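You operate a simulated robot arm through the tools that you are given. There is no shell and no other tool.

You are at the controls of a simulated robot arm. One attempt, no reset.

Task
Wind the returned strap on the empty reel and put it in the tray for its length.
Fine: press the winder button once to reset the counter, then wind till it shows End.

The check looks at the end state, three seconds after you hand in, the way a careful person would. Anything else that was tipped, shoved, dropped, spilled or broken makes it a failure.

Robot
A 6-joint arm with a two-finger parallel gripper, fixed in place. Base frame: the origin is at the foot of the arm, x ahead of it, y to its left, z up; the work surface is at about z = 80. Units: cm, degrees, N and s.
With the tool pointing down near the work surface it reaches from about 38 to 90 cm from the base axis. Its first joint turns from -115.0 to 115.0 degrees. Payload 3.43 kg.
The tool frame sits at the grasp point between the pads (the TCP): z along the fingers, y along the line on which they close. The tips reach 3.4 cm beyond it. Largest opening 12.8 cm; finger width 2.4, thickness 1.2; the body of the gripper, 4.8 by 13 cm, starts 9.6 cm behind the TCP.
Orientation is that of the tool frame in the base frame, as a unit quaternion [x, y, z, w]. With the fingers straight down and closing along the base's y, the tool's x points along the base's -x, its y along +y and its z along -z.

Tools
- The arm moves only by the tool move_arm. Its argument "moves" is a list that holds one entry, the list of rows, each a list of 7 numbers: the shift along the tool's x, y, z in units of 25 mm (1.0 is 25 mm), then the turn, a rotation vector about the tool's x, y, z in units of 6 degrees (1.0 is 6 degrees), then the opening in per cent of the stroke, from 0 (shut) to 100 (fully open). In form: [[[dx, dy, dz, ax, ay, az, fingers], ...]]. A call has 1 to 20 rows; each row shifts and turns the commanded pose from where the row before left it, along the tool's axes as they then stand. A call with a number of a shift or a turn outside -1 to 1 is refused whole. A row lasts 0.2 s, in which the tool goes at most 5 cm and 8.6 degrees; a call with a longer step from one row to the next is refused whole, and so is a gripper value outside its range. A pose out of reach is approached as far as the arm can. The call stops where the force on the tool passes 40 N (or 10 N more than at its start, if that is more) or the arm is blocked; 0.2 s more then pass. Each finger travels about 10.8 cm/s and halts on what it meets, pressing with about 30 N; the grip force reading is that of the motor and also rises with nothing between the fingers. The clock runs only during rows and for 0.2 s after the last one: add rows that do not move to give the fingers time. The reply holds the time, the measured pose of the TCP, the force on the tool along the base axes, the opening and the grip force, in the units named above and with some noise, with the torque about the TCP (base axes, N m) and any sound that the robot's microphone picked up.
- Cameras (640 x 400 px; columns grow to the right, rows downward): "scene" is fixed at [4.99, 50.08, 146.92]; the picture's right is [-0.63, -0.77, 0.00], its down [-0.33, 0.27, -0.90] and it looks along [0.70, -0.57, -0.43] (base axes); focal length 262 px, centre (320, 200). "wrist" rides on the gripper at [7.6, -1.1, -16] in the tool frame; the picture's right is [0.15, 0.99, 0.00], its down [-0.88, 0.13, -0.46] and it looks along [-0.45, 0.07, 0.89] (tool axes); focal length 234 px, centre (320, 200). There is no depth. A picture from a camera that has moved, and an enlarged one, comes with that camera's place and axes in the base frame and with its lens.
- snapshot(camera): a new picture of that camera. It takes no simulated time.
- slide_trunk(by): slides the trunk up (or, below 0, down) by that many cm; the arm rides with it, the base frame stays. It gives what a move gives, with no picture.
- enlarge(camera, box): a new picture of the part [left, top, right, bottom] of that camera's present view, enlarged. It takes no simulated time.
- close_job(): hands the job in; it is judged then, once.

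Places have to be worked out from the pictures, the camera data and where the tool is seen. Open the gripper and draw the arm clear of the work before you hand the job in, unless the task says otherwise.

The tools are called after "Emit:" as name(argument=value, ...) on one line, values as JSON. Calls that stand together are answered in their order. move_arm: Moves the arm, as the interface text tells. Its arguments: {"type":"object","properties":{"moves":{"type":"array"}},"required":["moves"]} The other tools are called the same way: slide_trunk (by) slides the trunk up or down; snapshot (camera) takes a picture; enlarge (camera, box) takes an enlarged picture of a part of a camera's view; close_job () hands the job in.

At the start:

```text
clock: 0.0
ee_pos: [50.89, -15.24, 143.61]
tcp_rot: [-0.001, 1.0, -0.001, 0.003]
force: [0.4, -0.3, -0.5]
torque: [0.0, 0.02, 0.0]
width: 12.78
gripper_force: 0.1
trunk travel left (down, up): [-57.8, 21.2]
```

scene: 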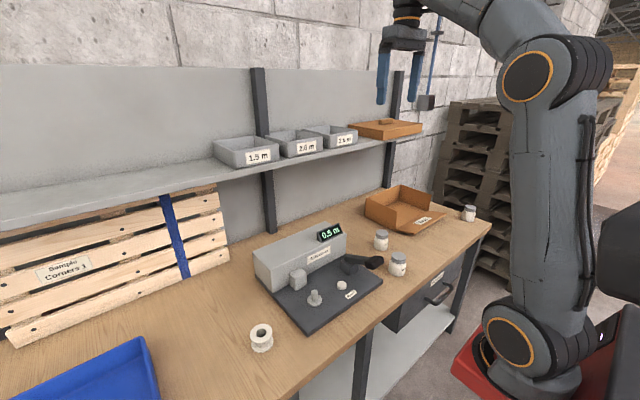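
wrist: 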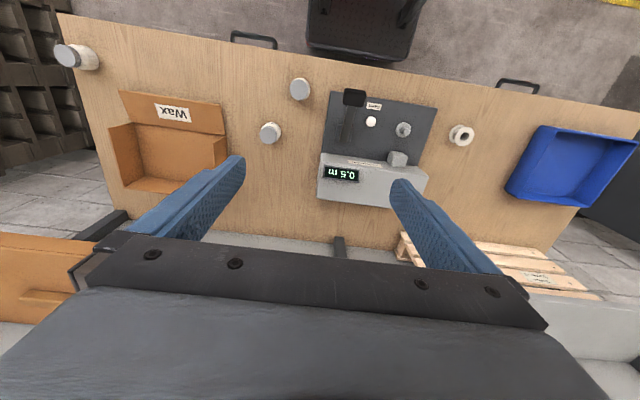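

I start by looking closely at the bench: the winder, the reel, the trays and anything holding the strap. I take enlarged views before moving anything.

Emit:
enlarge(camera="scene", box=[220, 200, 420, 360])

Emit:
enlarge(camera="scene", box=[200, 100, 440, 190])

Emit:
enlarge(camera="wrist", box=[290, 70, 490, 230])

Emit:
enlarge(camera="scene", box=[0, 180, 240, 400])

Emit:
enlarge(camera="wrist", box=[400, 90, 640, 330])

```text
2.50 times, centred on (320, 280) of scene
camera zoom: at [4.99, 50.08, 146.92], right [-0.63, -0.77, 0.0], down [-0.33, 0.27, -0.9], along [0.7, -0.57, -0.43], focal length 654 px, centre (320, 0)
```

zoom: 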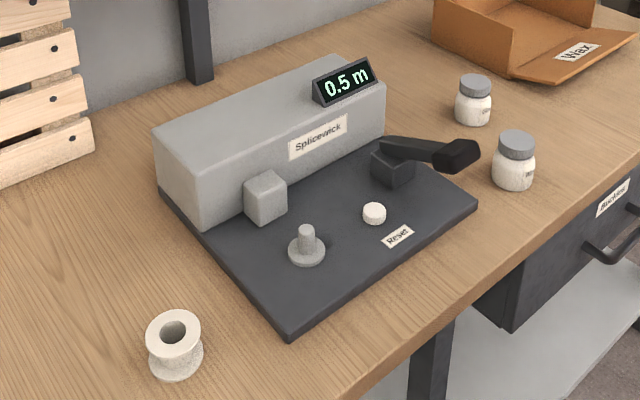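

```text
2.67 times, centred on (320, 145) of scene
camera zoom: at [4.99, 50.08, 146.92], right [-0.63, -0.77, 0.0], down [-0.33, 0.27, -0.9], along [0.7, -0.57, -0.43], focal length 698 px, centre (320, 347)
```

zoom: 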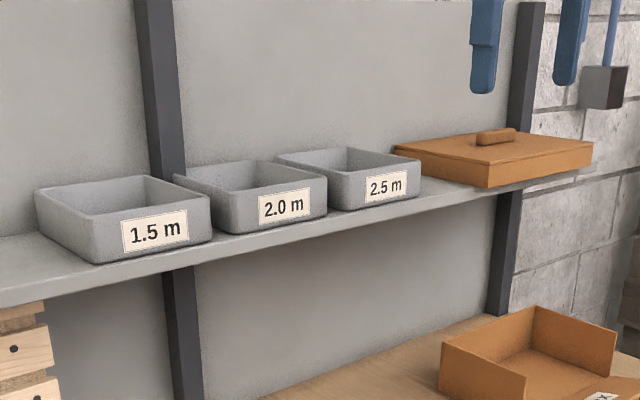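

```text
2.50 times, centred on (390, 150) of wrist
camera zoom: at [43.28, -16.38, 159.49], right [-0.15, 0.99, 0.0], down [0.88, 0.13, 0.46], along [0.46, 0.06, -0.89], focal length 585 px, centre (145, 325)
```

zoom: 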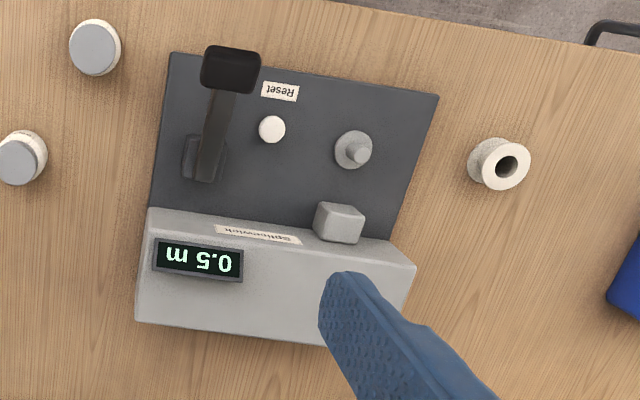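

```text
1.82 times, centred on (120, 290) of scene
camera zoom: at [4.99, 50.08, 146.92], right [-0.63, -0.77, 0.0], down [-0.33, 0.27, -0.9], along [0.7, -0.57, -0.43], focal length 476 px, centre (684, 36)
```

zoom: 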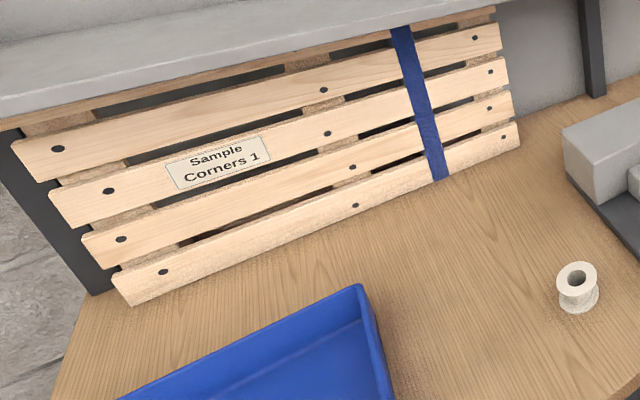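

```text
1.67 times, centred on (520, 210) of wrist
camera zoom: at [43.28, -16.38, 159.49], right [-0.15, 0.99, 0.0], down [0.88, 0.13, 0.46], along [0.46, 0.06, -0.89], focal length 390 px, centre (-13, 183)
```

zoom: 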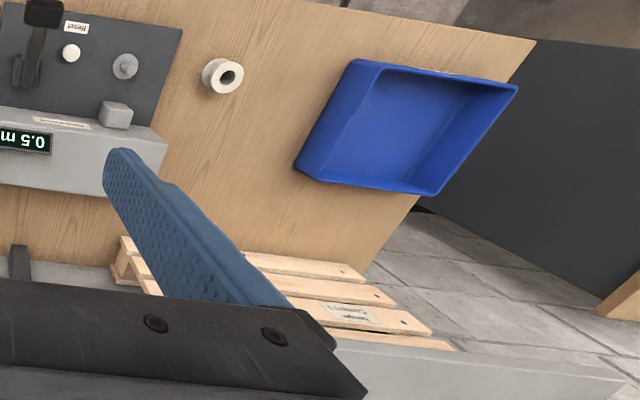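

The blue tray looks empty from here, the blue band on the pallet belongs to a labelled sample, and something blue hangs on the right with a grey block at its end. I enlarge those areas to find where the returned strap really is.

Emit:
enlarge(camera="scene", box=[370, 0, 500, 130])

Emit:
enlarge(camera="scene", box=[340, 170, 500, 300])

Emit:
enlarge(camera="wrist", box=[0, 0, 300, 210])

Emit:
enlarge(camera="wrist", box=[220, 0, 500, 110])

Emit:
enlarge(camera="scene", box=[360, 280, 640, 400])

```text
3.08 times, centred on (435, 65) of scene
camera zoom: at [4.99, 50.08, 146.92], right [-0.63, -0.77, 0.0], down [-0.33, 0.27, -0.9], along [0.7, -0.57, -0.43], focal length 805 px, centre (-34, 615)
```

zoom: 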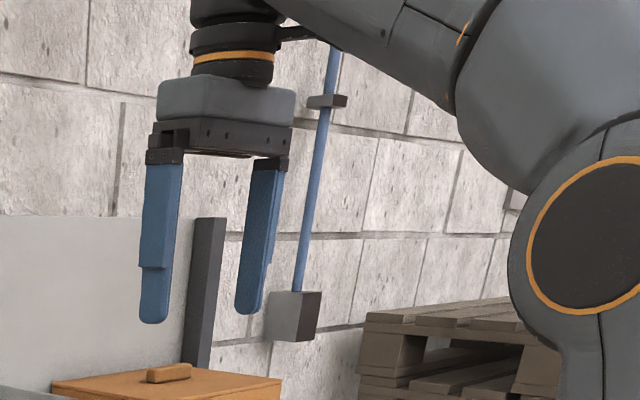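

```text
3.08 times, centred on (420, 235) of scene
camera zoom: at [4.99, 50.08, 146.92], right [-0.63, -0.77, 0.0], down [-0.33, 0.27, -0.9], along [0.7, -0.57, -0.43], focal length 805 px, centre (12, 92)
```

zoom: 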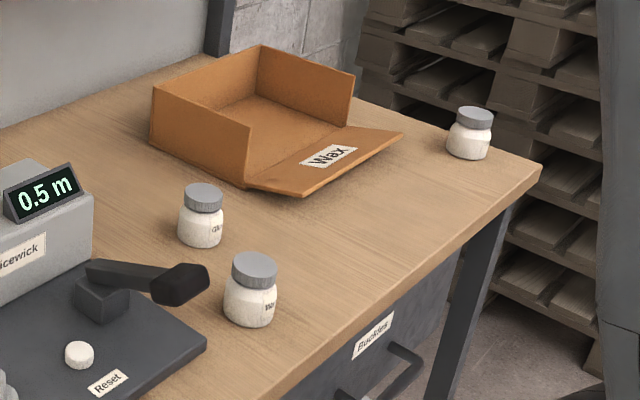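

```text
1.90 times, centred on (150, 105) of wrist
camera zoom: at [43.28, -16.38, 159.49], right [-0.15, 0.99, 0.0], down [0.88, 0.13, 0.46], along [0.46, 0.06, -0.89], focal length 446 px, centre (644, 381)
```

zoom: 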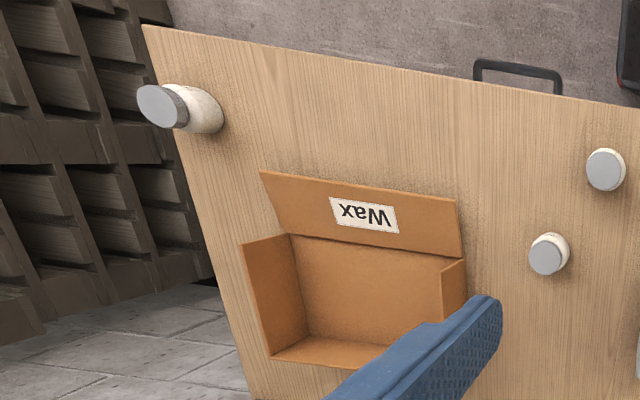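

```text
2.29 times, centred on (360, 55) of wrist
camera zoom: at [43.28, -16.38, 159.49], right [-0.15, 0.99, 0.0], down [0.88, 0.13, 0.46], along [0.46, 0.06, -0.89], focal length 535 px, centre (229, 531)
```

zoom: 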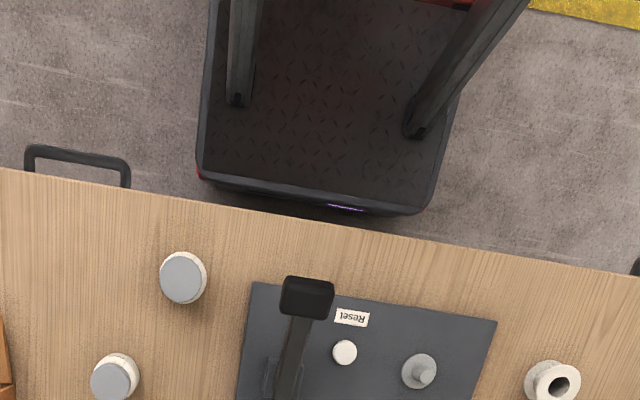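

```text
2.29 times, centred on (500, 340) of scene
camera zoom: at [4.99, 50.08, 146.92], right [-0.63, -0.77, 0.0], down [-0.33, 0.27, -0.9], along [0.7, -0.57, -0.43], focal length 598 px, centre (-91, -120)
```

zoom: 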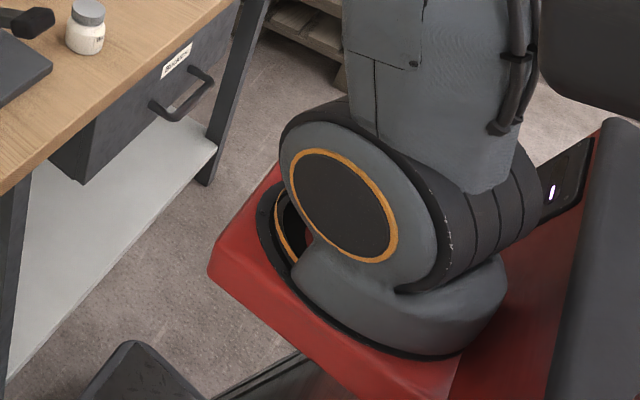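

The winder has a spindle near (54, 12), a white Reset button and a black lever whose knob is at about (46, -7, 91.5). The empty reel stands near (52, 32). I tilt the wrist forward with the TCP held in place to see the shelf trays and the covered box better.

Emit:
move_arm(moves=[[[0, 0, 0, 0, -1, 0, 100], [0, 0, 0, 0, -1, 0, 100], [0, 0, 0, 0, -1, 0, 100], [0, 0, 0, 0, -1, 0, 100], [0, 0, 0, 0, -1, 0, 100]]])

Emit:
snapshot(camera="wrist")

```text
clock: 1.2
ee_pos: [51.01, -15.31, 143.56]
tcp_rot: [-0.001, 0.965, -0.002, 0.262]
force: [0.4, -0.7, 0.2]
torque: [0.0, 0.02, 0.0]
width: 12.79
gripper_force: 0.1
trunk travel left (down, up): [-57.8, 21.2]
```

```text
taken
camera wrist: at [36.36, -16.41, 153.49], right [-0.13, 0.99, -0.08], down [0.53, 0.13, 0.84], along [0.84, 0.06, -0.54], focal length 234 px, centre (320, 200)
```

wrist: 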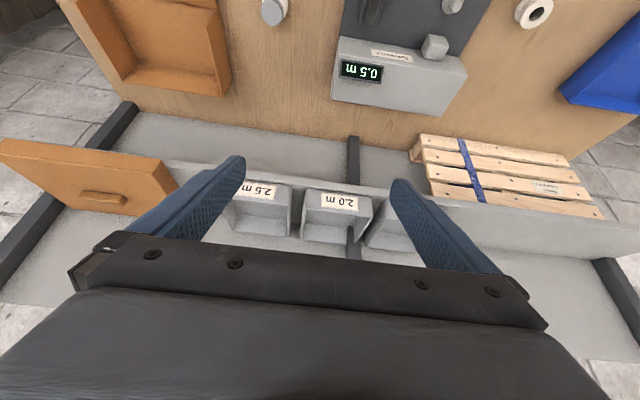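

The trays' front labels work out at about x=85, z=122, with y = 11.5 (1.5 m), -8.4 (2.0 m) and -28.5 (2.5 m). I straighten the tool and come down over the winder for a close look at the spindle, lever and guide.

Emit:
move_arm(moves=[[[0, 0, 0, 0, 1, 0, 100], [0, 0, 0, 0, 1, 0, 100], [0, 0, 0, 0, 1, 0, 100], [0, 0, 0, 0, 1, 0, 100], [0, 0, 0, 0, 1, 0, 100], [0, 1, 0.9, 0, 0, 0, 100], [0, 1, 0.9, 0, 0, 0, 100], [0, 1, 0.9, 0, 0, 0, 100], [0, 1, 0.9, 0, 0, 0, 100], [0, 1, 0.9, 0, 0, 0, 100], [0, 1, 0.9, 0, 0, 0, 100], [0, 1, 0.9, 0, 0, 0, 100], [0, 1, 0.9, 0, 0, 0, 100], [0, 0, 0, 0, 0, 0, 100]]])

Emit:
snapshot(camera="wrist")

Emit:
snapshot(camera="scene")

```text
clock: 4.2
ee_pos: [51.09, 4.77, 125.5]
tcp_rot: [0.0, 1.0, -0.002, 0.003]
force: [0.0, 0.4, 0.7]
torque: [0.03, 0.01, 0.02]
width: 12.79
gripper_force: 0.2
trunk travel left (down, up): [-57.8, 21.2]
```

```text
taken
camera wrist: at [43.32, 3.66, 141.44], right [-0.15, 0.99, 0.0], down [0.88, 0.13, 0.46], along [0.46, 0.06, -0.89], focal length 234 px, centre (320, 200)
```

wrist: 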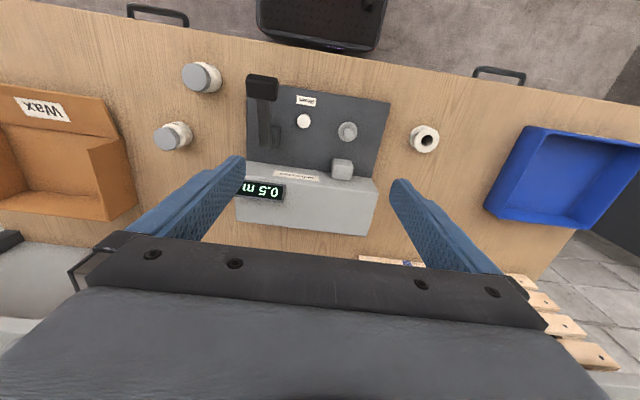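

```text
taken
```

scene: 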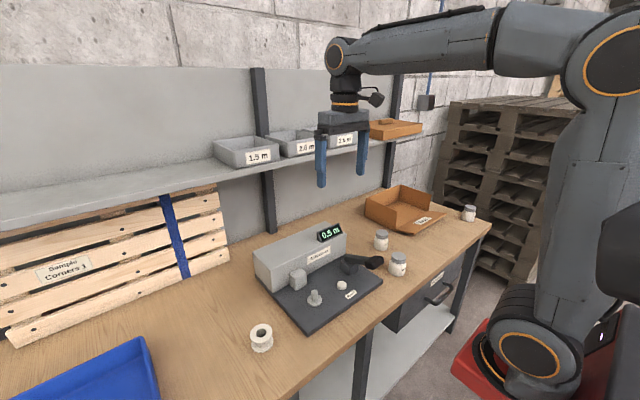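

I enlarge the wrist view of the winder plate and the blue tray.

Emit:
enlarge(camera="wrist", box=[230, 60, 400, 240])

Emit:
enlarge(camera="wrist", box=[400, 60, 640, 240])

Emit:
enlarge(camera="scene", box=[250, 215, 390, 335])

```text
2.22 times, centred on (315, 150) of wrist
camera zoom: at [43.32, 3.66, 141.44], right [-0.15, 0.99, 0.0], down [0.88, 0.13, 0.46], along [0.46, 0.06, -0.89], focal length 520 px, centre (331, 311)
```

zoom: 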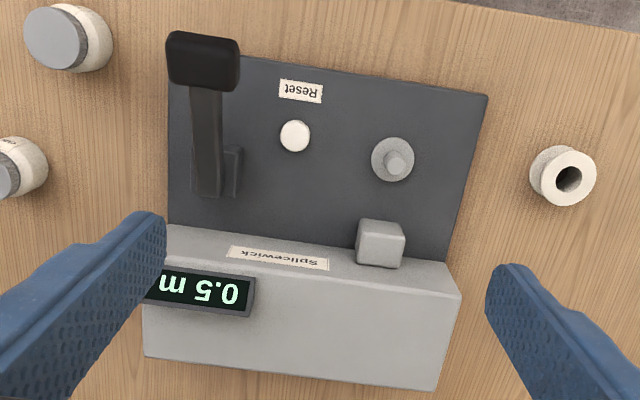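

```text
2.22 times, centred on (520, 150) of wrist
camera zoom: at [43.32, 3.66, 141.44], right [-0.15, 0.99, 0.0], down [0.88, 0.13, 0.46], along [0.46, 0.06, -0.89], focal length 520 px, centre (-124, 311)
```

zoom: 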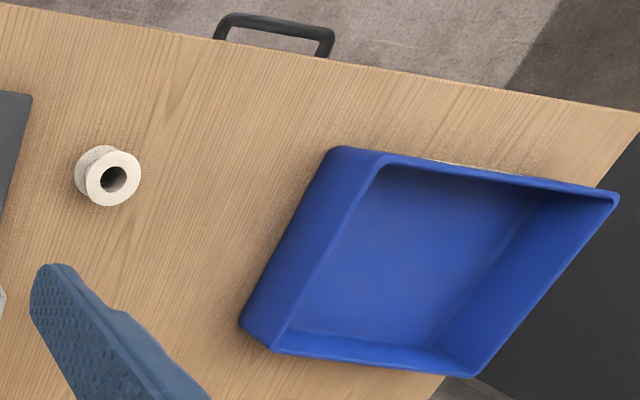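

```text
3.33 times, centred on (320, 275) of scene
camera zoom: at [4.99, 50.08, 146.92], right [-0.63, -0.77, 0.0], down [-0.33, 0.27, -0.9], along [0.7, -0.57, -0.43], focal length 872 px, centre (320, -50)
```

zoom: 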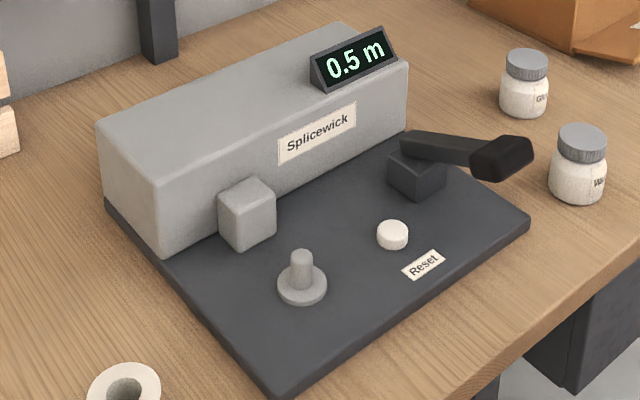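

The lever hinges at its block, so it is pressed down, and the grey block beside the spindle looks like the strap outlet. The reel is at about (52.7, 31, 80–84.5), so I move above it and refine from the wrist picture.

Emit:
move_arm(moves=[[[-0.06, 0.95, 0.9, 0, 0, 0, 100], [-0.06, 0.95, 0.9, 0, 0, 0, 100], [-0.06, 0.95, 0.9, 0, 0, 0, 100], [-0.06, 0.95, 0.9, 0, 0, 0, 100], [-0.06, 0.95, 0.9, 0, 0, 0, 100], [-0.06, 0.95, 0.9, 0, 0, 0, 100], [-0.06, 0.95, 0.9, 0, 0, 0, 100], [-0.06, 0.95, 0.9, 0, 0, 0, 100], [-0.06, 0.95, 0.9, 0, 0, 0, 100], [-0.06, 0.95, 0.9, 0, 0, 0, 100], [-0.04, 0.95, 0.9, 0, 0, 0, 100], [0, 0, 0, 0, 0, 0, 100]]])

Emit:
snapshot(camera="wrist")

Emit:
snapshot(camera="scene")

```text
clock: 6.8
ee_pos: [52.75, 30.91, 100.66]
tcp_rot: [0.0, 1.0, -0.002, 0.002]
force: [0.7, 0.2, -0.3]
torque: [-0.02, -0.02, 0.01]
width: 12.83
gripper_force: 0.1
trunk travel left (down, up): [-57.8, 21.2]
```

```text
taken
camera wrist: at [45.09, 29.8, 116.61], right [-0.15, 0.99, 0.0], down [0.88, 0.13, 0.46], along [0.46, 0.06, -0.89], focal length 234 px, centre (320, 200)
```

wrist: 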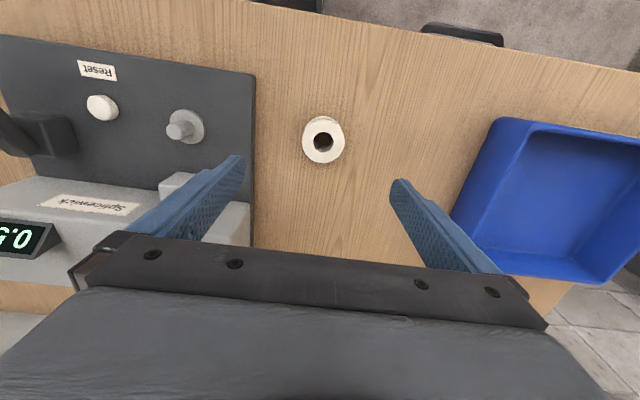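

```text
taken
```

scene: 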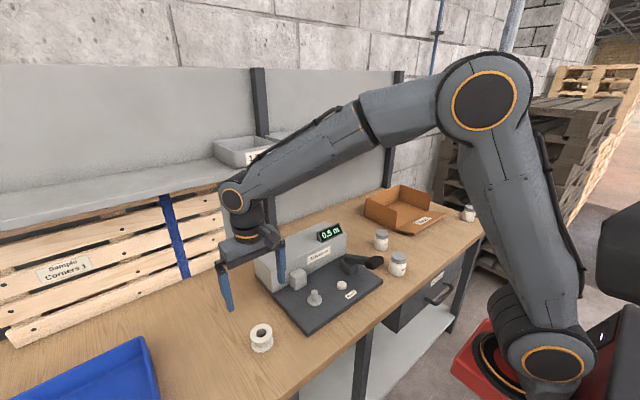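

Emit:
enlarge(camera="wrist", box=[280, 100, 370, 180])

Emit:
enlarge(camera="wrist", box=[60, 50, 270, 250])

Emit:
enlarge(camera="scene", box=[210, 220, 310, 370])

```text
5.00 times, centred on (325, 140) of wrist
camera zoom: at [45.09, 29.8, 116.61], right [-0.15, 0.99, 0.0], down [0.88, 0.13, 0.46], along [0.46, 0.06, -0.89], focal length 1171 px, centre (295, 500)
```

zoom: 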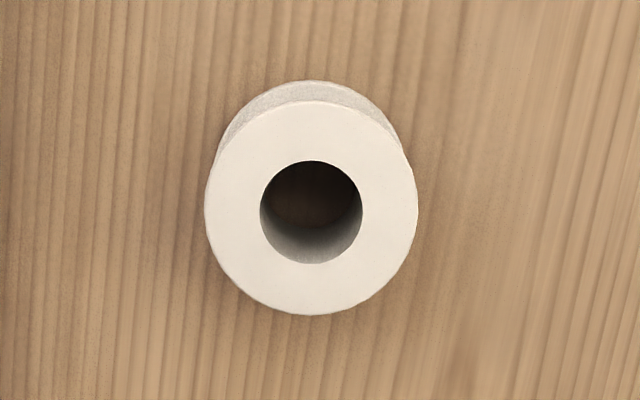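

```text
2.00 times, centred on (165, 150) of wrist
camera zoom: at [45.09, 29.8, 116.61], right [-0.15, 0.99, 0.0], down [0.88, 0.13, 0.46], along [0.46, 0.06, -0.89], focal length 468 px, centre (630, 300)
```

zoom: 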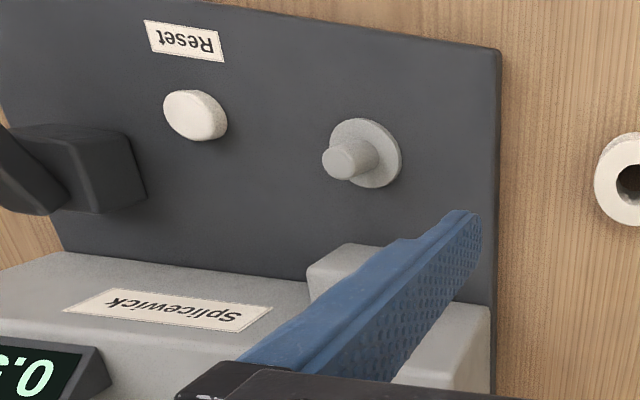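

```text
2.67 times, centred on (260, 295) of scene
camera zoom: at [4.99, 50.08, 146.92], right [-0.63, -0.77, 0.0], down [-0.33, 0.27, -0.9], along [0.7, -0.57, -0.43], focal length 698 px, centre (480, -53)
```

zoom: 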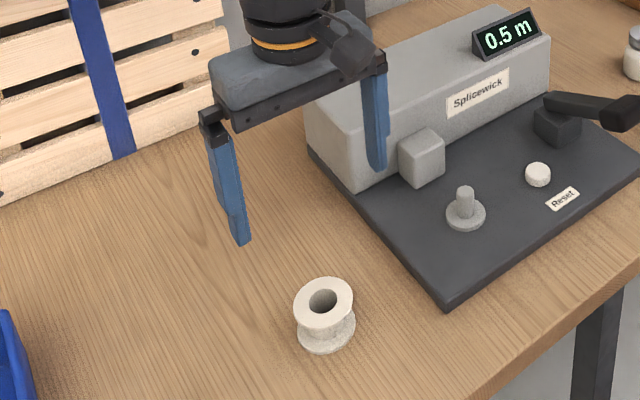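

The reel's axis is at about (52.55, 31.25), with a 5.9 cm flange and a 2.8 cm hole; the peg is about 2 cm wide. The fit is tight, so I hover over the spindle first to measure it accurately before picking the reel.

Emit:
move_arm(moves=[[[-0.045, -0.935, 0, 0, 0, 0, 100], [-0.045, -0.935, 0, 0, 0, 0, 100], [-0.045, -0.935, 0, 0, 0, 0, 100], [-0.045, -0.935, 0, 0, 0, 0, 100], [-0.045, -0.935, 0, 0, 0, 0, 100], [-0.045, -0.935, 0, 0, 0, 0, 100], [-0.045, -0.935, 0, 0, 0, 0, 100], [-0.045, -0.935, 0, 0, 0, 0, 100], [0, 0, 0, 0, 0, 0, 100]]])

Emit:
snapshot(camera="wrist")

Emit:
enlarge(camera="wrist", box=[270, 100, 370, 180])

Emit:
enlarge(camera="scene", box=[240, 160, 400, 320])

```text
clock: 8.8
ee_pos: [53.76, 11.97, 100.71]
tcp_rot: [-0.001, 1.0, -0.001, 0.003]
force: [0.0, 1.2, -0.6]
torque: [0.01, 0.0, 0.0]
width: 12.79
gripper_force: 0.1
trunk travel left (down, up): [-57.8, 21.2]
```

```text
taken
camera wrist: at [46.09, 10.97, 116.61], right [-0.15, 0.99, 0.0], down [0.88, 0.13, 0.46], along [0.46, 0.06, -0.89], focal length 234 px, centre (320, 200)
```

wrist: 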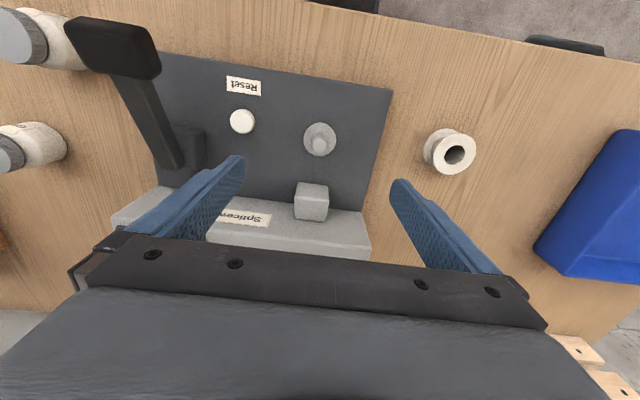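

```text
5.00 times, centred on (320, 140) of wrist
camera zoom: at [46.09, 10.97, 116.61], right [-0.15, 0.99, 0.0], down [0.88, 0.13, 0.46], along [0.46, 0.06, -0.89], focal length 1171 px, centre (320, 500)
```

zoom: 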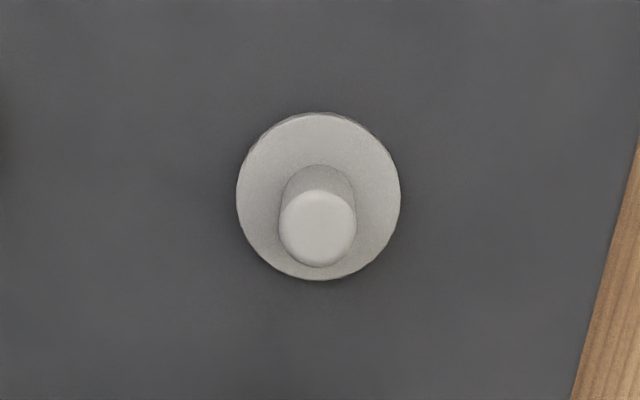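

```text
2.50 times, centred on (320, 240) of scene
camera zoom: at [4.99, 50.08, 146.92], right [-0.63, -0.77, 0.0], down [-0.33, 0.27, -0.9], along [0.7, -0.57, -0.43], focal length 654 px, centre (320, 100)
```

zoom: 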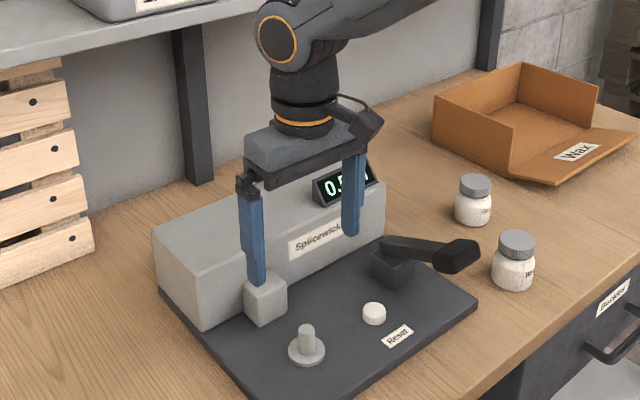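

The spindle axis reads (53.65, 12.0), with the disc top at about z=82.5 and the peg top at about 86.3. I go back over the reel at (52.5, 31.35) and descend with the fingers open around it to z≈86.

Emit:
move_arm(moves=[[[0.063, 0.968, 0, 0, 0, 0, 100], [0.063, 0.968, 0, 0, 0, 0, 100], [0.063, 0.968, 0, 0, 0, 0, 100], [0.063, 0.968, 0, 0, 0, 0, 100], [0.063, 0.968, 0, 0, 0, 0, 100], [0.063, 0.968, 0, 0, 0, 0, 100], [0.063, 0.968, 0, 0, 0, 0, 100], [0.063, 0.968, 0, 0, 0, 0, 100], [0, 0, 0.84, 0, 0, 0, 100], [0, 0, 0.84, 0, 0, 0, 100], [0, 0, 0.84, 0, 0, 0, 100], [0, 0, 0.84, 0, 0, 0, 100], [0, 0, 0.84, 0, 0, 0, 100], [0, 0, 0.84, 0, 0, 0, 100], [0, 0, 0.84, 0, 0, 0, 100], [0, 0, 0, 0, 0, 0, 100]]])

Emit:
snapshot(camera="wrist")

Emit:
enlarge(camera="scene", box=[190, 260, 330, 380])

```text
clock: 12.2
ee_pos: [52.57, 31.43, 86.08]
tcp_rot: [-0.001, 1.0, -0.001, 0.003]
force: [-0.4, -0.1, -0.2]
torque: [-0.01, 0.01, -0.01]
width: 12.78
gripper_force: 0.1
trunk travel left (down, up): [-57.8, 21.2]
```

```text
taken
camera wrist: at [44.79, 30.32, 101.93], right [-0.15, 0.99, 0.0], down [0.88, 0.13, 0.46], along [0.46, 0.06, -0.89], focal length 234 px, centre (320, 200)
```

wrist: 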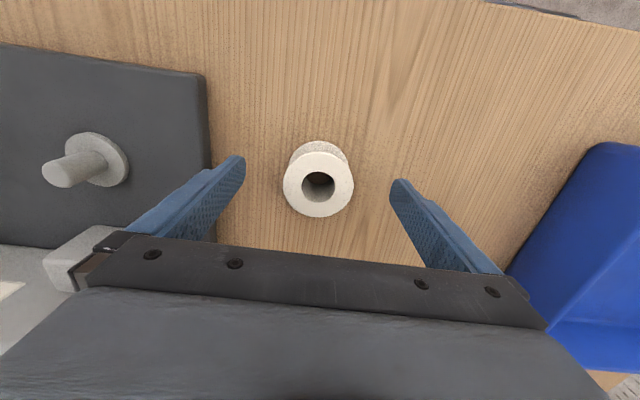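

```text
3.33 times, centred on (260, 320) of scene
camera zoom: at [4.99, 50.08, 146.92], right [-0.63, -0.77, 0.0], down [-0.33, 0.27, -0.9], along [0.7, -0.57, -0.43], focal length 872 px, centre (520, -200)
```

zoom: 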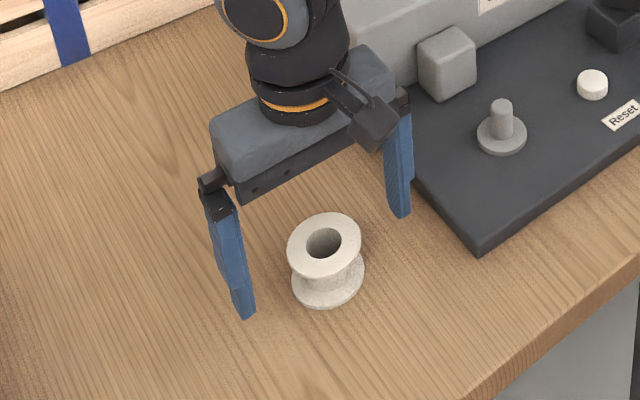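

The reel sits centred between the fingers. I lower to TCP z≈83.9 (tips about 80.5) and close on both flanges.

Emit:
move_arm(moves=[[[0, 0, 0.3, 0, 0, 0, 100], [0, 0, 0.3, 0, 0, 0, 100], [0, 0, 0.29, 0, 0, 0, 100], [0, 0, 0, 0, 0, 0, 100], [0, 0, 0, 0, 0, 0, 70], [0, 0, 0, 0, 0, 0, 60], [0, 0, 0, 0, 0, 0, 52], [0, 0, 0, 0, 0, 0, 46], [0, 0, 0, 0, 0, 0, 42], [0, 0, 0, 0, 0, 0, 38], [0, 0, 0, 0, 0, 0, 34], [0, 0, 0, 0, 0, 0, 34]]])

Emit:
snapshot(camera="wrist")

```text
clock: 14.8
ee_pos: [52.46, 31.34, 83.89]
tcp_rot: [0.0, 1.0, -0.001, 0.003]
force: [-0.5, -1.1, 2.1]
torque: [0.03, -0.01, 0.0]
width: 5.86
gripper_force: 29.7
trunk travel left (down, up): [-57.8, 21.2]
```

```text
taken
camera wrist: at [44.84, 30.3, 99.75], right [-0.15, 0.99, 0.0], down [0.88, 0.13, 0.46], along [0.46, 0.06, -0.89], focal length 234 px, centre (320, 200)
```

wrist: 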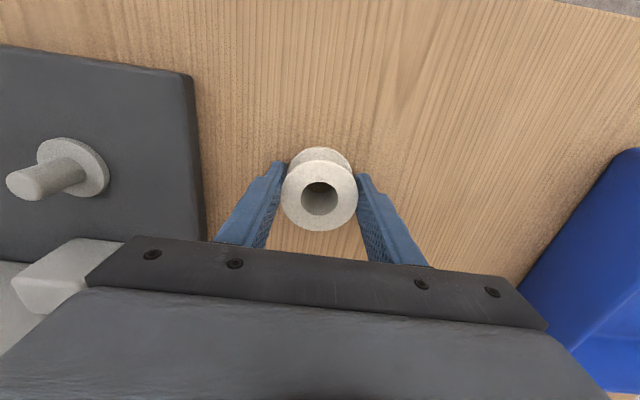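

The reel is gripped at 5.86 cm and centred on the TCP. I lift it straight up to about z=93 and carry it over the spindle.

Emit:
move_arm(moves=[[[0, 0, -0.9, 0, 0, 0, 34], [0, 0, -0.9, 0, 0, 0, 34], [0, 0, -0.9, 0, 0, 0, 34], [0, 0, -0.9, 0, 0, 0, 34], [-0.06, -0.967, 0, 0, 0, 0, 34], [-0.06, -0.967, 0, 0, 0, 0, 34], [-0.06, -0.967, 0, 0, 0, 0, 34], [-0.06, -0.967, 0, 0, 0, 0, 34], [-0.06, -0.967, 0, 0, 0, 0, 34], [-0.06, -0.967, 0, 0, 0, 0, 34], [-0.06, -0.967, 0, 0, 0, 0, 34], [-0.06, -0.967, 0, 0, 0, 0, 34], [0, 0, 0, 0, 0, 0, 34], [0, 0, 0, 0, 0, 0, 34]]])

Emit:
snapshot(camera="wrist")

Emit:
enlarge(camera="wrist", box=[260, 120, 380, 240])

Emit:
enlarge(camera="scene", box=[250, 200, 390, 320])

```text
clock: 17.8
ee_pos: [53.67, 11.97, 92.74]
tcp_rot: [0.0, 1.0, -0.001, 0.003]
force: [0.6, -0.3, -0.3]
torque: [0.02, 0.01, -0.02]
width: 4.32
gripper_force: 0.0
trunk travel left (down, up): [-57.8, 21.2]
```

```text
taken
camera wrist: at [45.97, 10.93, 108.78], right [-0.15, 0.99, 0.0], down [0.88, 0.13, 0.46], along [0.46, 0.06, -0.89], focal length 234 px, centre (320, 200)
```

wrist: 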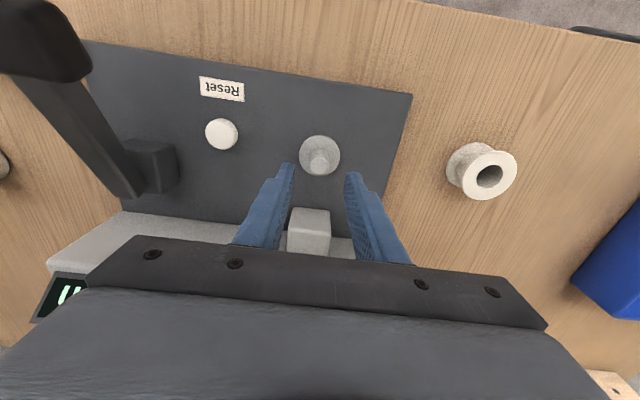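

```text
3.33 times, centred on (320, 180) of wrist
camera zoom: at [45.97, 10.93, 108.78], right [-0.15, 0.99, 0.0], down [0.88, 0.13, 0.46], along [0.46, 0.06, -0.89], focal length 781 px, centre (320, 267)
```

zoom: 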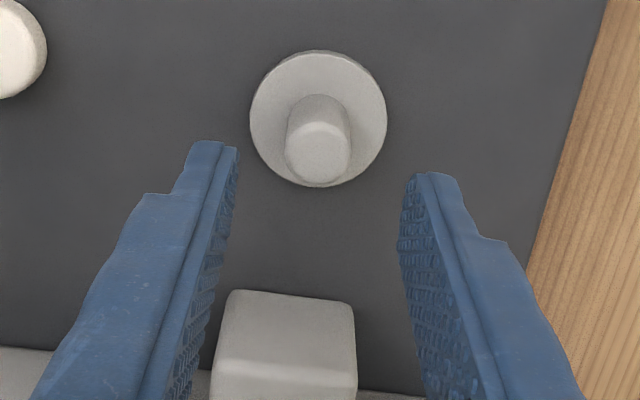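

```text
3.33 times, centred on (320, 260) of scene
camera zoom: at [4.99, 50.08, 146.92], right [-0.63, -0.77, 0.0], down [-0.33, 0.27, -0.9], along [0.7, -0.57, -0.43], focal length 872 px, centre (320, 0)
```

zoom: 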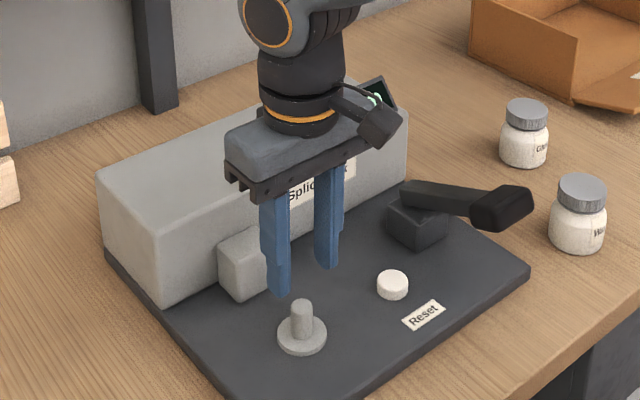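

The reel slipped out at the start of the lift: the fingers are now at 4.32 cm with no grip force, and the reel still stands upright on the bench near (52.6, 31). I go back above it with the fingers open to see its position and shape before trying again.

Emit:
move_arm(moves=[[[0, 0, -0.8, 0, 0, 0, 60], [0.05, 0.95, 0, 0, 0, 0, 100], [0.05, 0.95, 0, 0, 0, 0, 100], [0.05, 0.95, 0, 0, 0, 0, 100], [0.05, 0.95, 0, 0, 0, 0, 100], [0.05, 0.95, 0, 0, 0, 0, 100], [0.05, 0.95, 0, 0, 0, 0, 100], [0.05, 0.95, 0, 0, 0, 0, 100], [0.05, 0.95, 0, 0, 0, 0, 100], [0, 0, 0, 0, 0, 0, 100]]])

Emit:
enlarge(camera="wrist", box=[270, 110, 370, 210])

Emit:
enlarge(camera="scene", box=[225, 310, 295, 365])

```text
clock: 20.0
ee_pos: [52.74, 31.07, 94.75]
tcp_rot: [0.0, 1.0, -0.001, 0.003]
force: [-0.6, 0.1, 0.0]
torque: [-0.01, 0.0, 0.01]
width: 12.79
gripper_force: 0.1
trunk travel left (down, up): [-57.8, 21.2]
```

```text
4.00 times, centred on (320, 160) of wrist
camera zoom: at [45.03, 30.0, 110.66], right [-0.15, 0.99, 0.0], down [0.88, 0.13, 0.46], along [0.46, 0.06, -0.89], focal length 937 px, centre (320, 360)
```

zoom: 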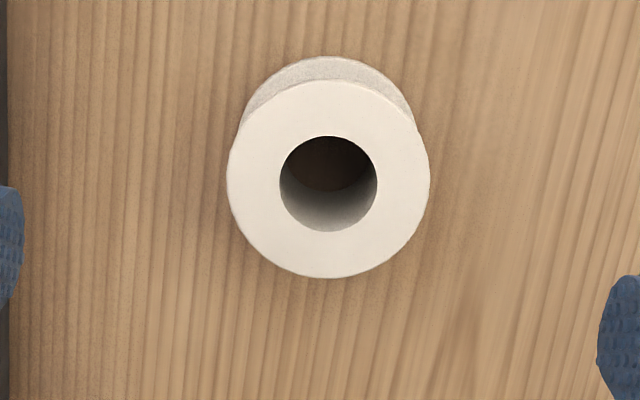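

```text
7.27 times, centred on (260, 338) of scene
camera zoom: at [4.99, 50.08, 146.92], right [-0.63, -0.77, 0.0], down [-0.33, 0.27, -0.9], along [0.7, -0.57, -0.43], focal length 1902 px, centre (756, -800)
```

zoom: 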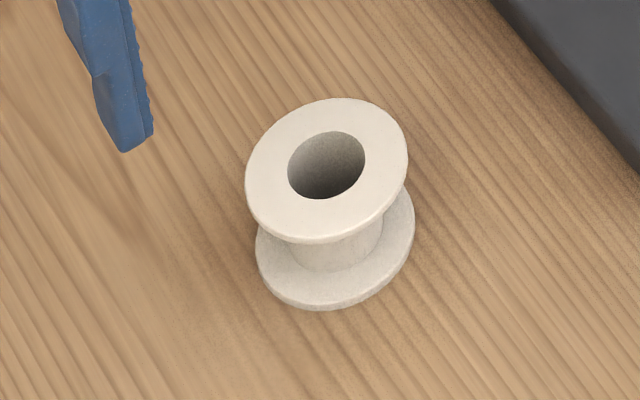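

The reel has not moved (about 52.68, 31.35) — it slipped straight down, held only by its thin flange edges. I try again with a full close command, settle, then make a slow short lift and check the width.

Emit:
move_arm(moves=[[[0.02, 0.11, 0.8, 0, 0, 0, 100], [0, 0, 0.8, 0, 0, 0, 100], [0, 0, 0.8, 0, 0, 0, 100], [0, 0, 0.8, 0, 0, 0, 100], [0, 0, 0.6, 0, 0, 0, 100], [0, 0, 0.4, 0, 0, 0, 100], [0, 0, 0.2, 0, 0, 0, 100], [0, 0, 0, 0, 0, 0, 100], [0, 0, 0, 0, 0, 0, 70], [0, 0, 0, 0, 0, 0, 55], [0, 0, 0, 0, 0, 0, 48], [0, 0, 0, 0, 0, 0, 40], [0, 0, 0, 0, 0, 0, 30], [0, 0, 0, 0, 0, 0, 15], [0, 0, 0, 0, 0, 0, 0], [0, 0, 0, 0, 0, 0, 0], [0, 0, 0, 0, 0, 0, 0]]])

Emit:
enlarge(camera="wrist", box=[240, 120, 400, 260])

Emit:
enlarge(camera="scene", box=[215, 280, 315, 365])

```text
clock: 23.6
ee_pos: [52.9, 31.45, 83.87]
tcp_rot: [0.0, 1.0, -0.001, 0.002]
force: [0.0, 0.1, -0.4]
torque: [0.01, -0.03, 0.0]
width: 5.83
gripper_force: 30.1
trunk travel left (down, up): [-57.8, 21.2]
```

```text
2.86 times, centred on (320, 190) of wrist
camera zoom: at [45.09, 30.31, 99.7], right [-0.15, 0.99, 0.0], down [0.88, 0.13, 0.46], along [0.46, 0.06, -0.89], focal length 669 px, centre (320, 229)
```

zoom: 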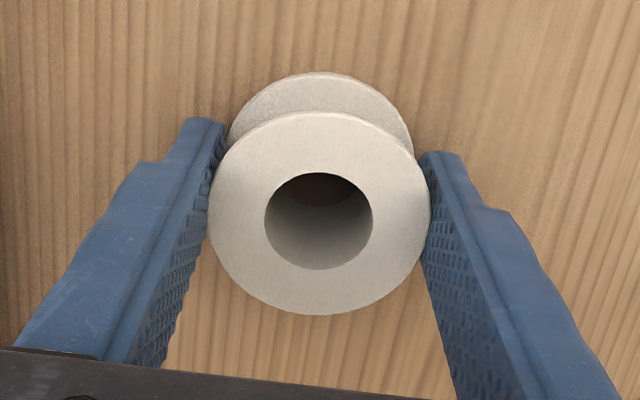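

```text
4.71 times, centred on (265, 322) of scene
camera zoom: at [4.99, 50.08, 146.92], right [-0.63, -0.77, 0.0], down [-0.33, 0.27, -0.9], along [0.7, -0.57, -0.43], focal length 1231 px, centre (579, -376)
```

zoom: 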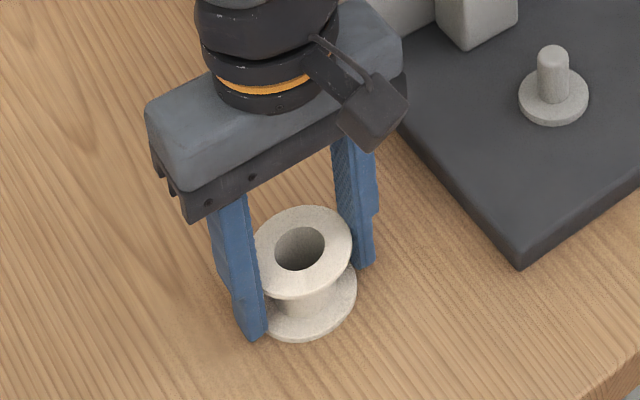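

The grip reads 30 N at 5.83 cm again. I lift slowly by about 1.5 cm and see whether it holds.

Emit:
move_arm(moves=[[[0, 0, -0.05, 0, 0, 0, 0], [0, 0, -0.08, 0, 0, 0, 0], [0, 0, -0.1, 0, 0, 0, 0], [0, 0, -0.12, 0, 0, 0, 0], [0, 0, -0.12, 0, 0, 0, 0], [0, 0, -0.12, 0, 0, 0, 0]]])

Emit:
enlarge(camera="scene", box=[215, 280, 315, 365])

Emit:
enlarge(camera="wrist", box=[240, 120, 400, 260])

```text
clock: 25.0
ee_pos: [52.7, 31.36, 85.4]
tcp_rot: [0.001, 1.0, 0.0, 0.002]
force: [0.1, -0.3, -0.7]
torque: [0.03, -0.01, -0.01]
width: 5.81
gripper_force: 30.1
trunk travel left (down, up): [-57.8, 21.2]
```

```text
4.71 times, centred on (265, 322) of scene
camera zoom: at [4.99, 50.08, 146.92], right [-0.63, -0.77, 0.0], down [-0.33, 0.27, -0.9], along [0.7, -0.57, -0.43], focal length 1231 px, centre (579, -376)
```

zoom: 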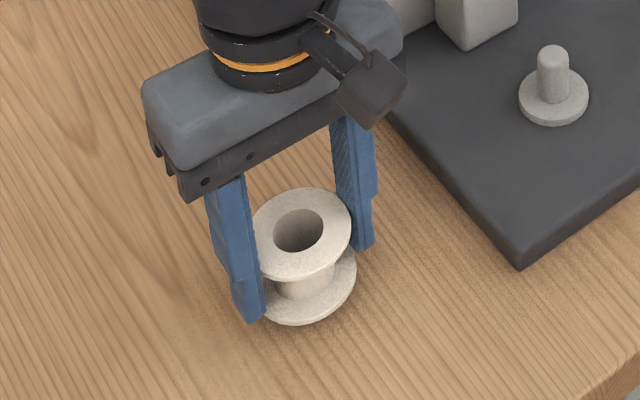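

```text
2.86 times, centred on (320, 190) of wrist
camera zoom: at [45.05, 30.26, 101.19], right [-0.15, 0.99, 0.0], down [0.88, 0.13, 0.46], along [0.46, 0.06, -0.89], focal length 669 px, centre (320, 229)
```

zoom: 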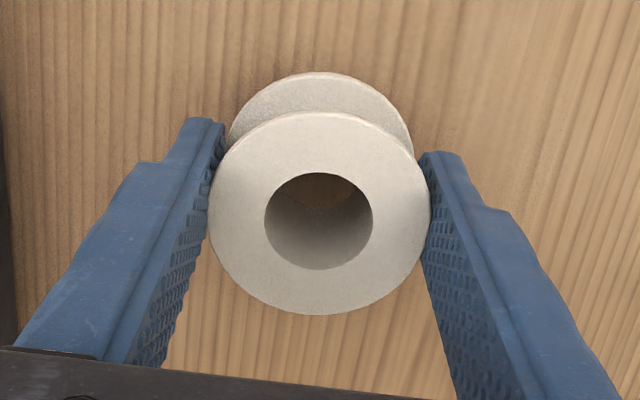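

It holds: the reel lifted and its place between the fingers is unchanged. I keep the full close command and continue gently to about z=93.

Emit:
move_arm(moves=[[[0, 0, -0.06, 0, 0, 0, 0], [0, 0, -0.1, 0, 0, 0, 0], [0, 0, -0.15, 0, 0, 0, 0], [0, 0, -0.2, 0, 0, 0, 0], [0, 0, -0.2, 0, 0, 0, 0], [0, 0, -0.22, 0, 0, 0, 0], [0, 0, -0.22, 0, 0, 0, 0], [0, 0, -0.22, 0, 0, 0, 0], [0, 0, -0.22, 0, 0, 0, 0], [0, 0, -0.22, 0, 0, 0, 0], [0, 0, -0.22, 0, 0, 0, 0], [0, 0, -0.22, 0, 0, 0, 0], [0, 0, -0.22, 0, 0, 0, 0], [0, 0, -0.2, 0, 0, 0, 0], [0, 0, -0.15, 0, 0, 0, 0], [0, 0, -0.1, 0, 0, 0, 0], [0, 0, -0.05, 0, 0, 0, 0]]])

Emit:
enlarge(camera="wrist", box=[240, 120, 400, 260])

```text
clock: 28.6
ee_pos: [52.65, 31.41, 92.82]
tcp_rot: [0.0, 1.0, 0.0, 0.003]
force: [-0.2, 0.0, -1.5]
torque: [-0.04, 0.0, -0.01]
width: 5.82
gripper_force: 30.2
trunk travel left (down, up): [-57.8, 21.2]
```

```text
2.86 times, centred on (320, 190) of wrist
camera zoom: at [44.98, 30.3, 108.6], right [-0.15, 0.99, 0.0], down [0.88, 0.13, 0.46], along [0.46, 0.06, -0.89], focal length 669 px, centre (320, 229)
```

zoom: 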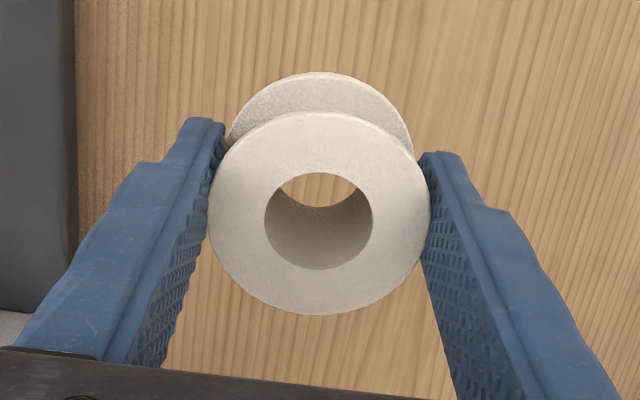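

The reel is still held firmly, with its centre about 0.1 cm nearer the base than the TCP in x. I carry it smoothly over the spindle at about (53.7, 12.0), keeping its bottom near z=89 above the peg.

Emit:
move_arm(moves=[[[-0.0228, -0.1, 0, 0, 0, 0, 0], [-0.0228, -0.2, 0, 0, 0, 0, 0], [-0.0228, -0.3, 0, 0, 0, 0, 0], [-0.0228, -0.4, 0, 0, 0, 0, 0], [-0.0228, -0.481, 0, 0, 0, 0, 0], [-0.0228, -0.481, 0, 0, 0, 0, 0], [-0.0228, -0.481, 0, 0, 0, 0, 0], [-0.0228, -0.481, 0, 0, 0, 0, 0], [-0.0228, -0.481, 0, 0, 0, 0, 0], [-0.0228, -0.481, 0, 0, 0, 0, 0], [-0.0228, -0.481, 0, 0, 0, 0, 0], [-0.0228, -0.481, 0, 0, 0, 0, 0], [-0.0228, -0.481, 0, 0, 0, 0, 0], [-0.0228, -0.481, 0, 0, 0, 0, 0], [-0.0228, -0.481, 0, 0, 0, 0, 0], [-0.0228, -0.481, 0, 0, 0, 0, 0], [-0.0228, -0.4, 0, 0, 0, 0, 0], [-0.0228, -0.3, 0, 0, 0, 0, 0], [-0.0228, -0.2, 0, 0, 0, 0, 0], [-0.0228, -0.1, 0, 0, 0, 0, 0]]])

Emit:
enlarge(camera="wrist", box=[240, 120, 400, 260])

Emit:
enlarge(camera="scene", box=[260, 240, 370, 320])

```text
clock: 32.8
ee_pos: [53.91, 11.86, 92.71]
tcp_rot: [0.0, 1.0, -0.001, 0.002]
force: [-0.1, 0.3, -1.9]
torque: [-0.01, 0.02, -0.01]
width: 5.8
gripper_force: 29.7
trunk travel left (down, up): [-57.8, 21.2]
```

```text
2.86 times, centred on (320, 190) of wrist
camera zoom: at [46.17, 10.88, 108.66], right [-0.15, 0.99, 0.0], down [0.88, 0.13, 0.46], along [0.46, 0.06, -0.89], focal length 669 px, centre (320, 229)
```

zoom: 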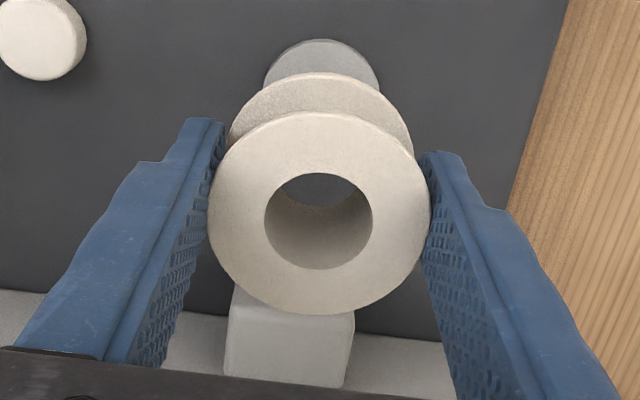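

```text
5.00 times, centred on (315, 280) of scene
camera zoom: at [4.99, 50.08, 146.92], right [-0.63, -0.77, 0.0], down [-0.33, 0.27, -0.9], along [0.7, -0.57, -0.43], focal length 1308 px, centre (345, -200)
```

zoom: 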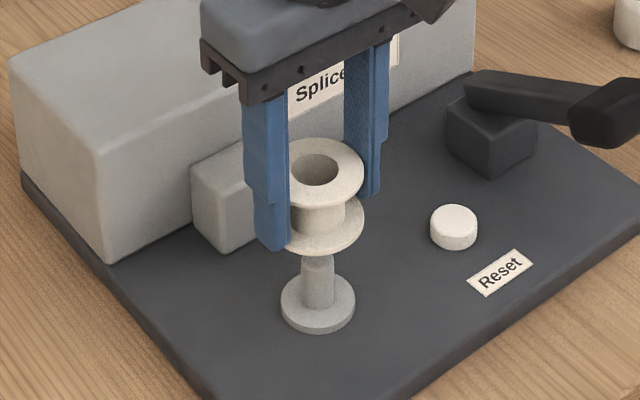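

Both pictures show the reel nearly concentric with the peg, only about 0.1 cm too far out in x. I correct by -0.12 in x and +0.05 in y, and lower slowly to TCP z≈87.2 so the peg enters the bore.

Emit:
move_arm(moves=[[[0.05, 0.02, 0, 0, 0, 0, 0], [0, 0, 0.08, 0, 0, 0, 0], [0, 0, 0.12, 0, 0, 0, 0], [0, 0, 0.16, 0, 0, 0, 0], [0, 0, 0.16, 0, 0, 0, 0], [0, 0, 0.16, 0, 0, 0, 0], [0, 0, 0.16, 0, 0, 0, 0], [0, 0, 0.16, 0, 0, 0, 0], [0, 0, 0.16, 0, 0, 0, 0], [0, 0, 0.16, 0, 0, 0, 0], [0, 0, 0.16, 0, 0, 0, 0], [0, 0, 0.16, 0, 0, 0, 0], [0, 0, 0.16, 0, 0, 0, 0], [0, 0, 0.16, 0, 0, 0, 0], [0, 0, 0.12, 0, 0, 0, 0], [0, 0, 0.08, 0, 0, 0, 0], [0, 0, 0.04, 0, 0, 0, 0]]])

Emit:
enlarge(camera="wrist", box=[240, 120, 400, 260])

Emit:
enlarge(camera="scene", box=[260, 240, 370, 320])

```text
clock: 36.4
ee_pos: [53.73, 12.07, 87.31]
tcp_rot: [-0.001, 1.0, -0.001, 0.003]
force: [0.0, 0.0, -1.4]
torque: [-0.03, 0.01, -0.01]
width: 5.83
gripper_force: 29.8
trunk travel left (down, up): [-57.8, 21.2]
```

```text
2.86 times, centred on (320, 190) of wrist
camera zoom: at [46.09, 10.92, 103.14], right [-0.15, 0.99, 0.0], down [0.88, 0.13, 0.46], along [0.46, 0.06, -0.89], focal length 669 px, centre (320, 229)
```

zoom: 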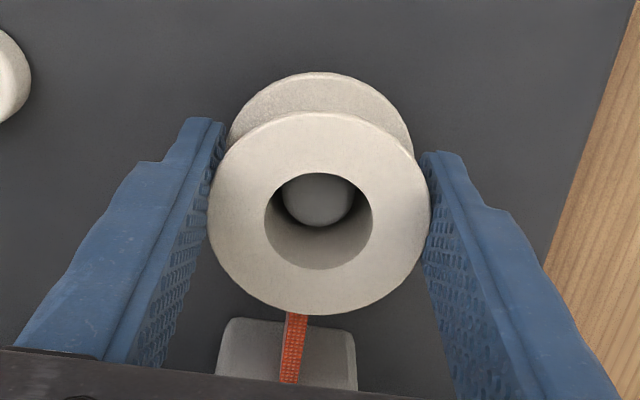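

```text
5.00 times, centred on (315, 280) of scene
camera zoom: at [4.99, 50.08, 146.92], right [-0.63, -0.77, 0.0], down [-0.33, 0.27, -0.9], along [0.7, -0.57, -0.43], focal length 1308 px, centre (345, -200)
```

zoom: 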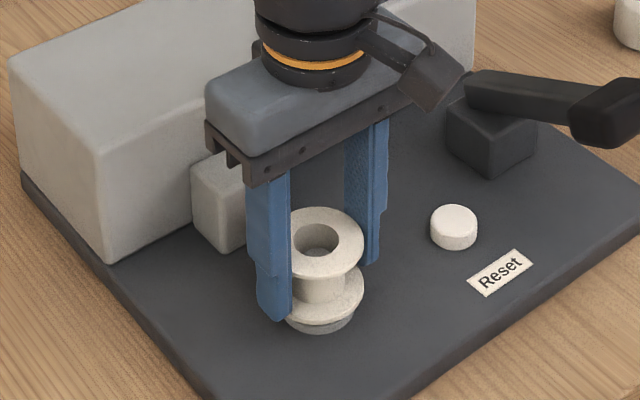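

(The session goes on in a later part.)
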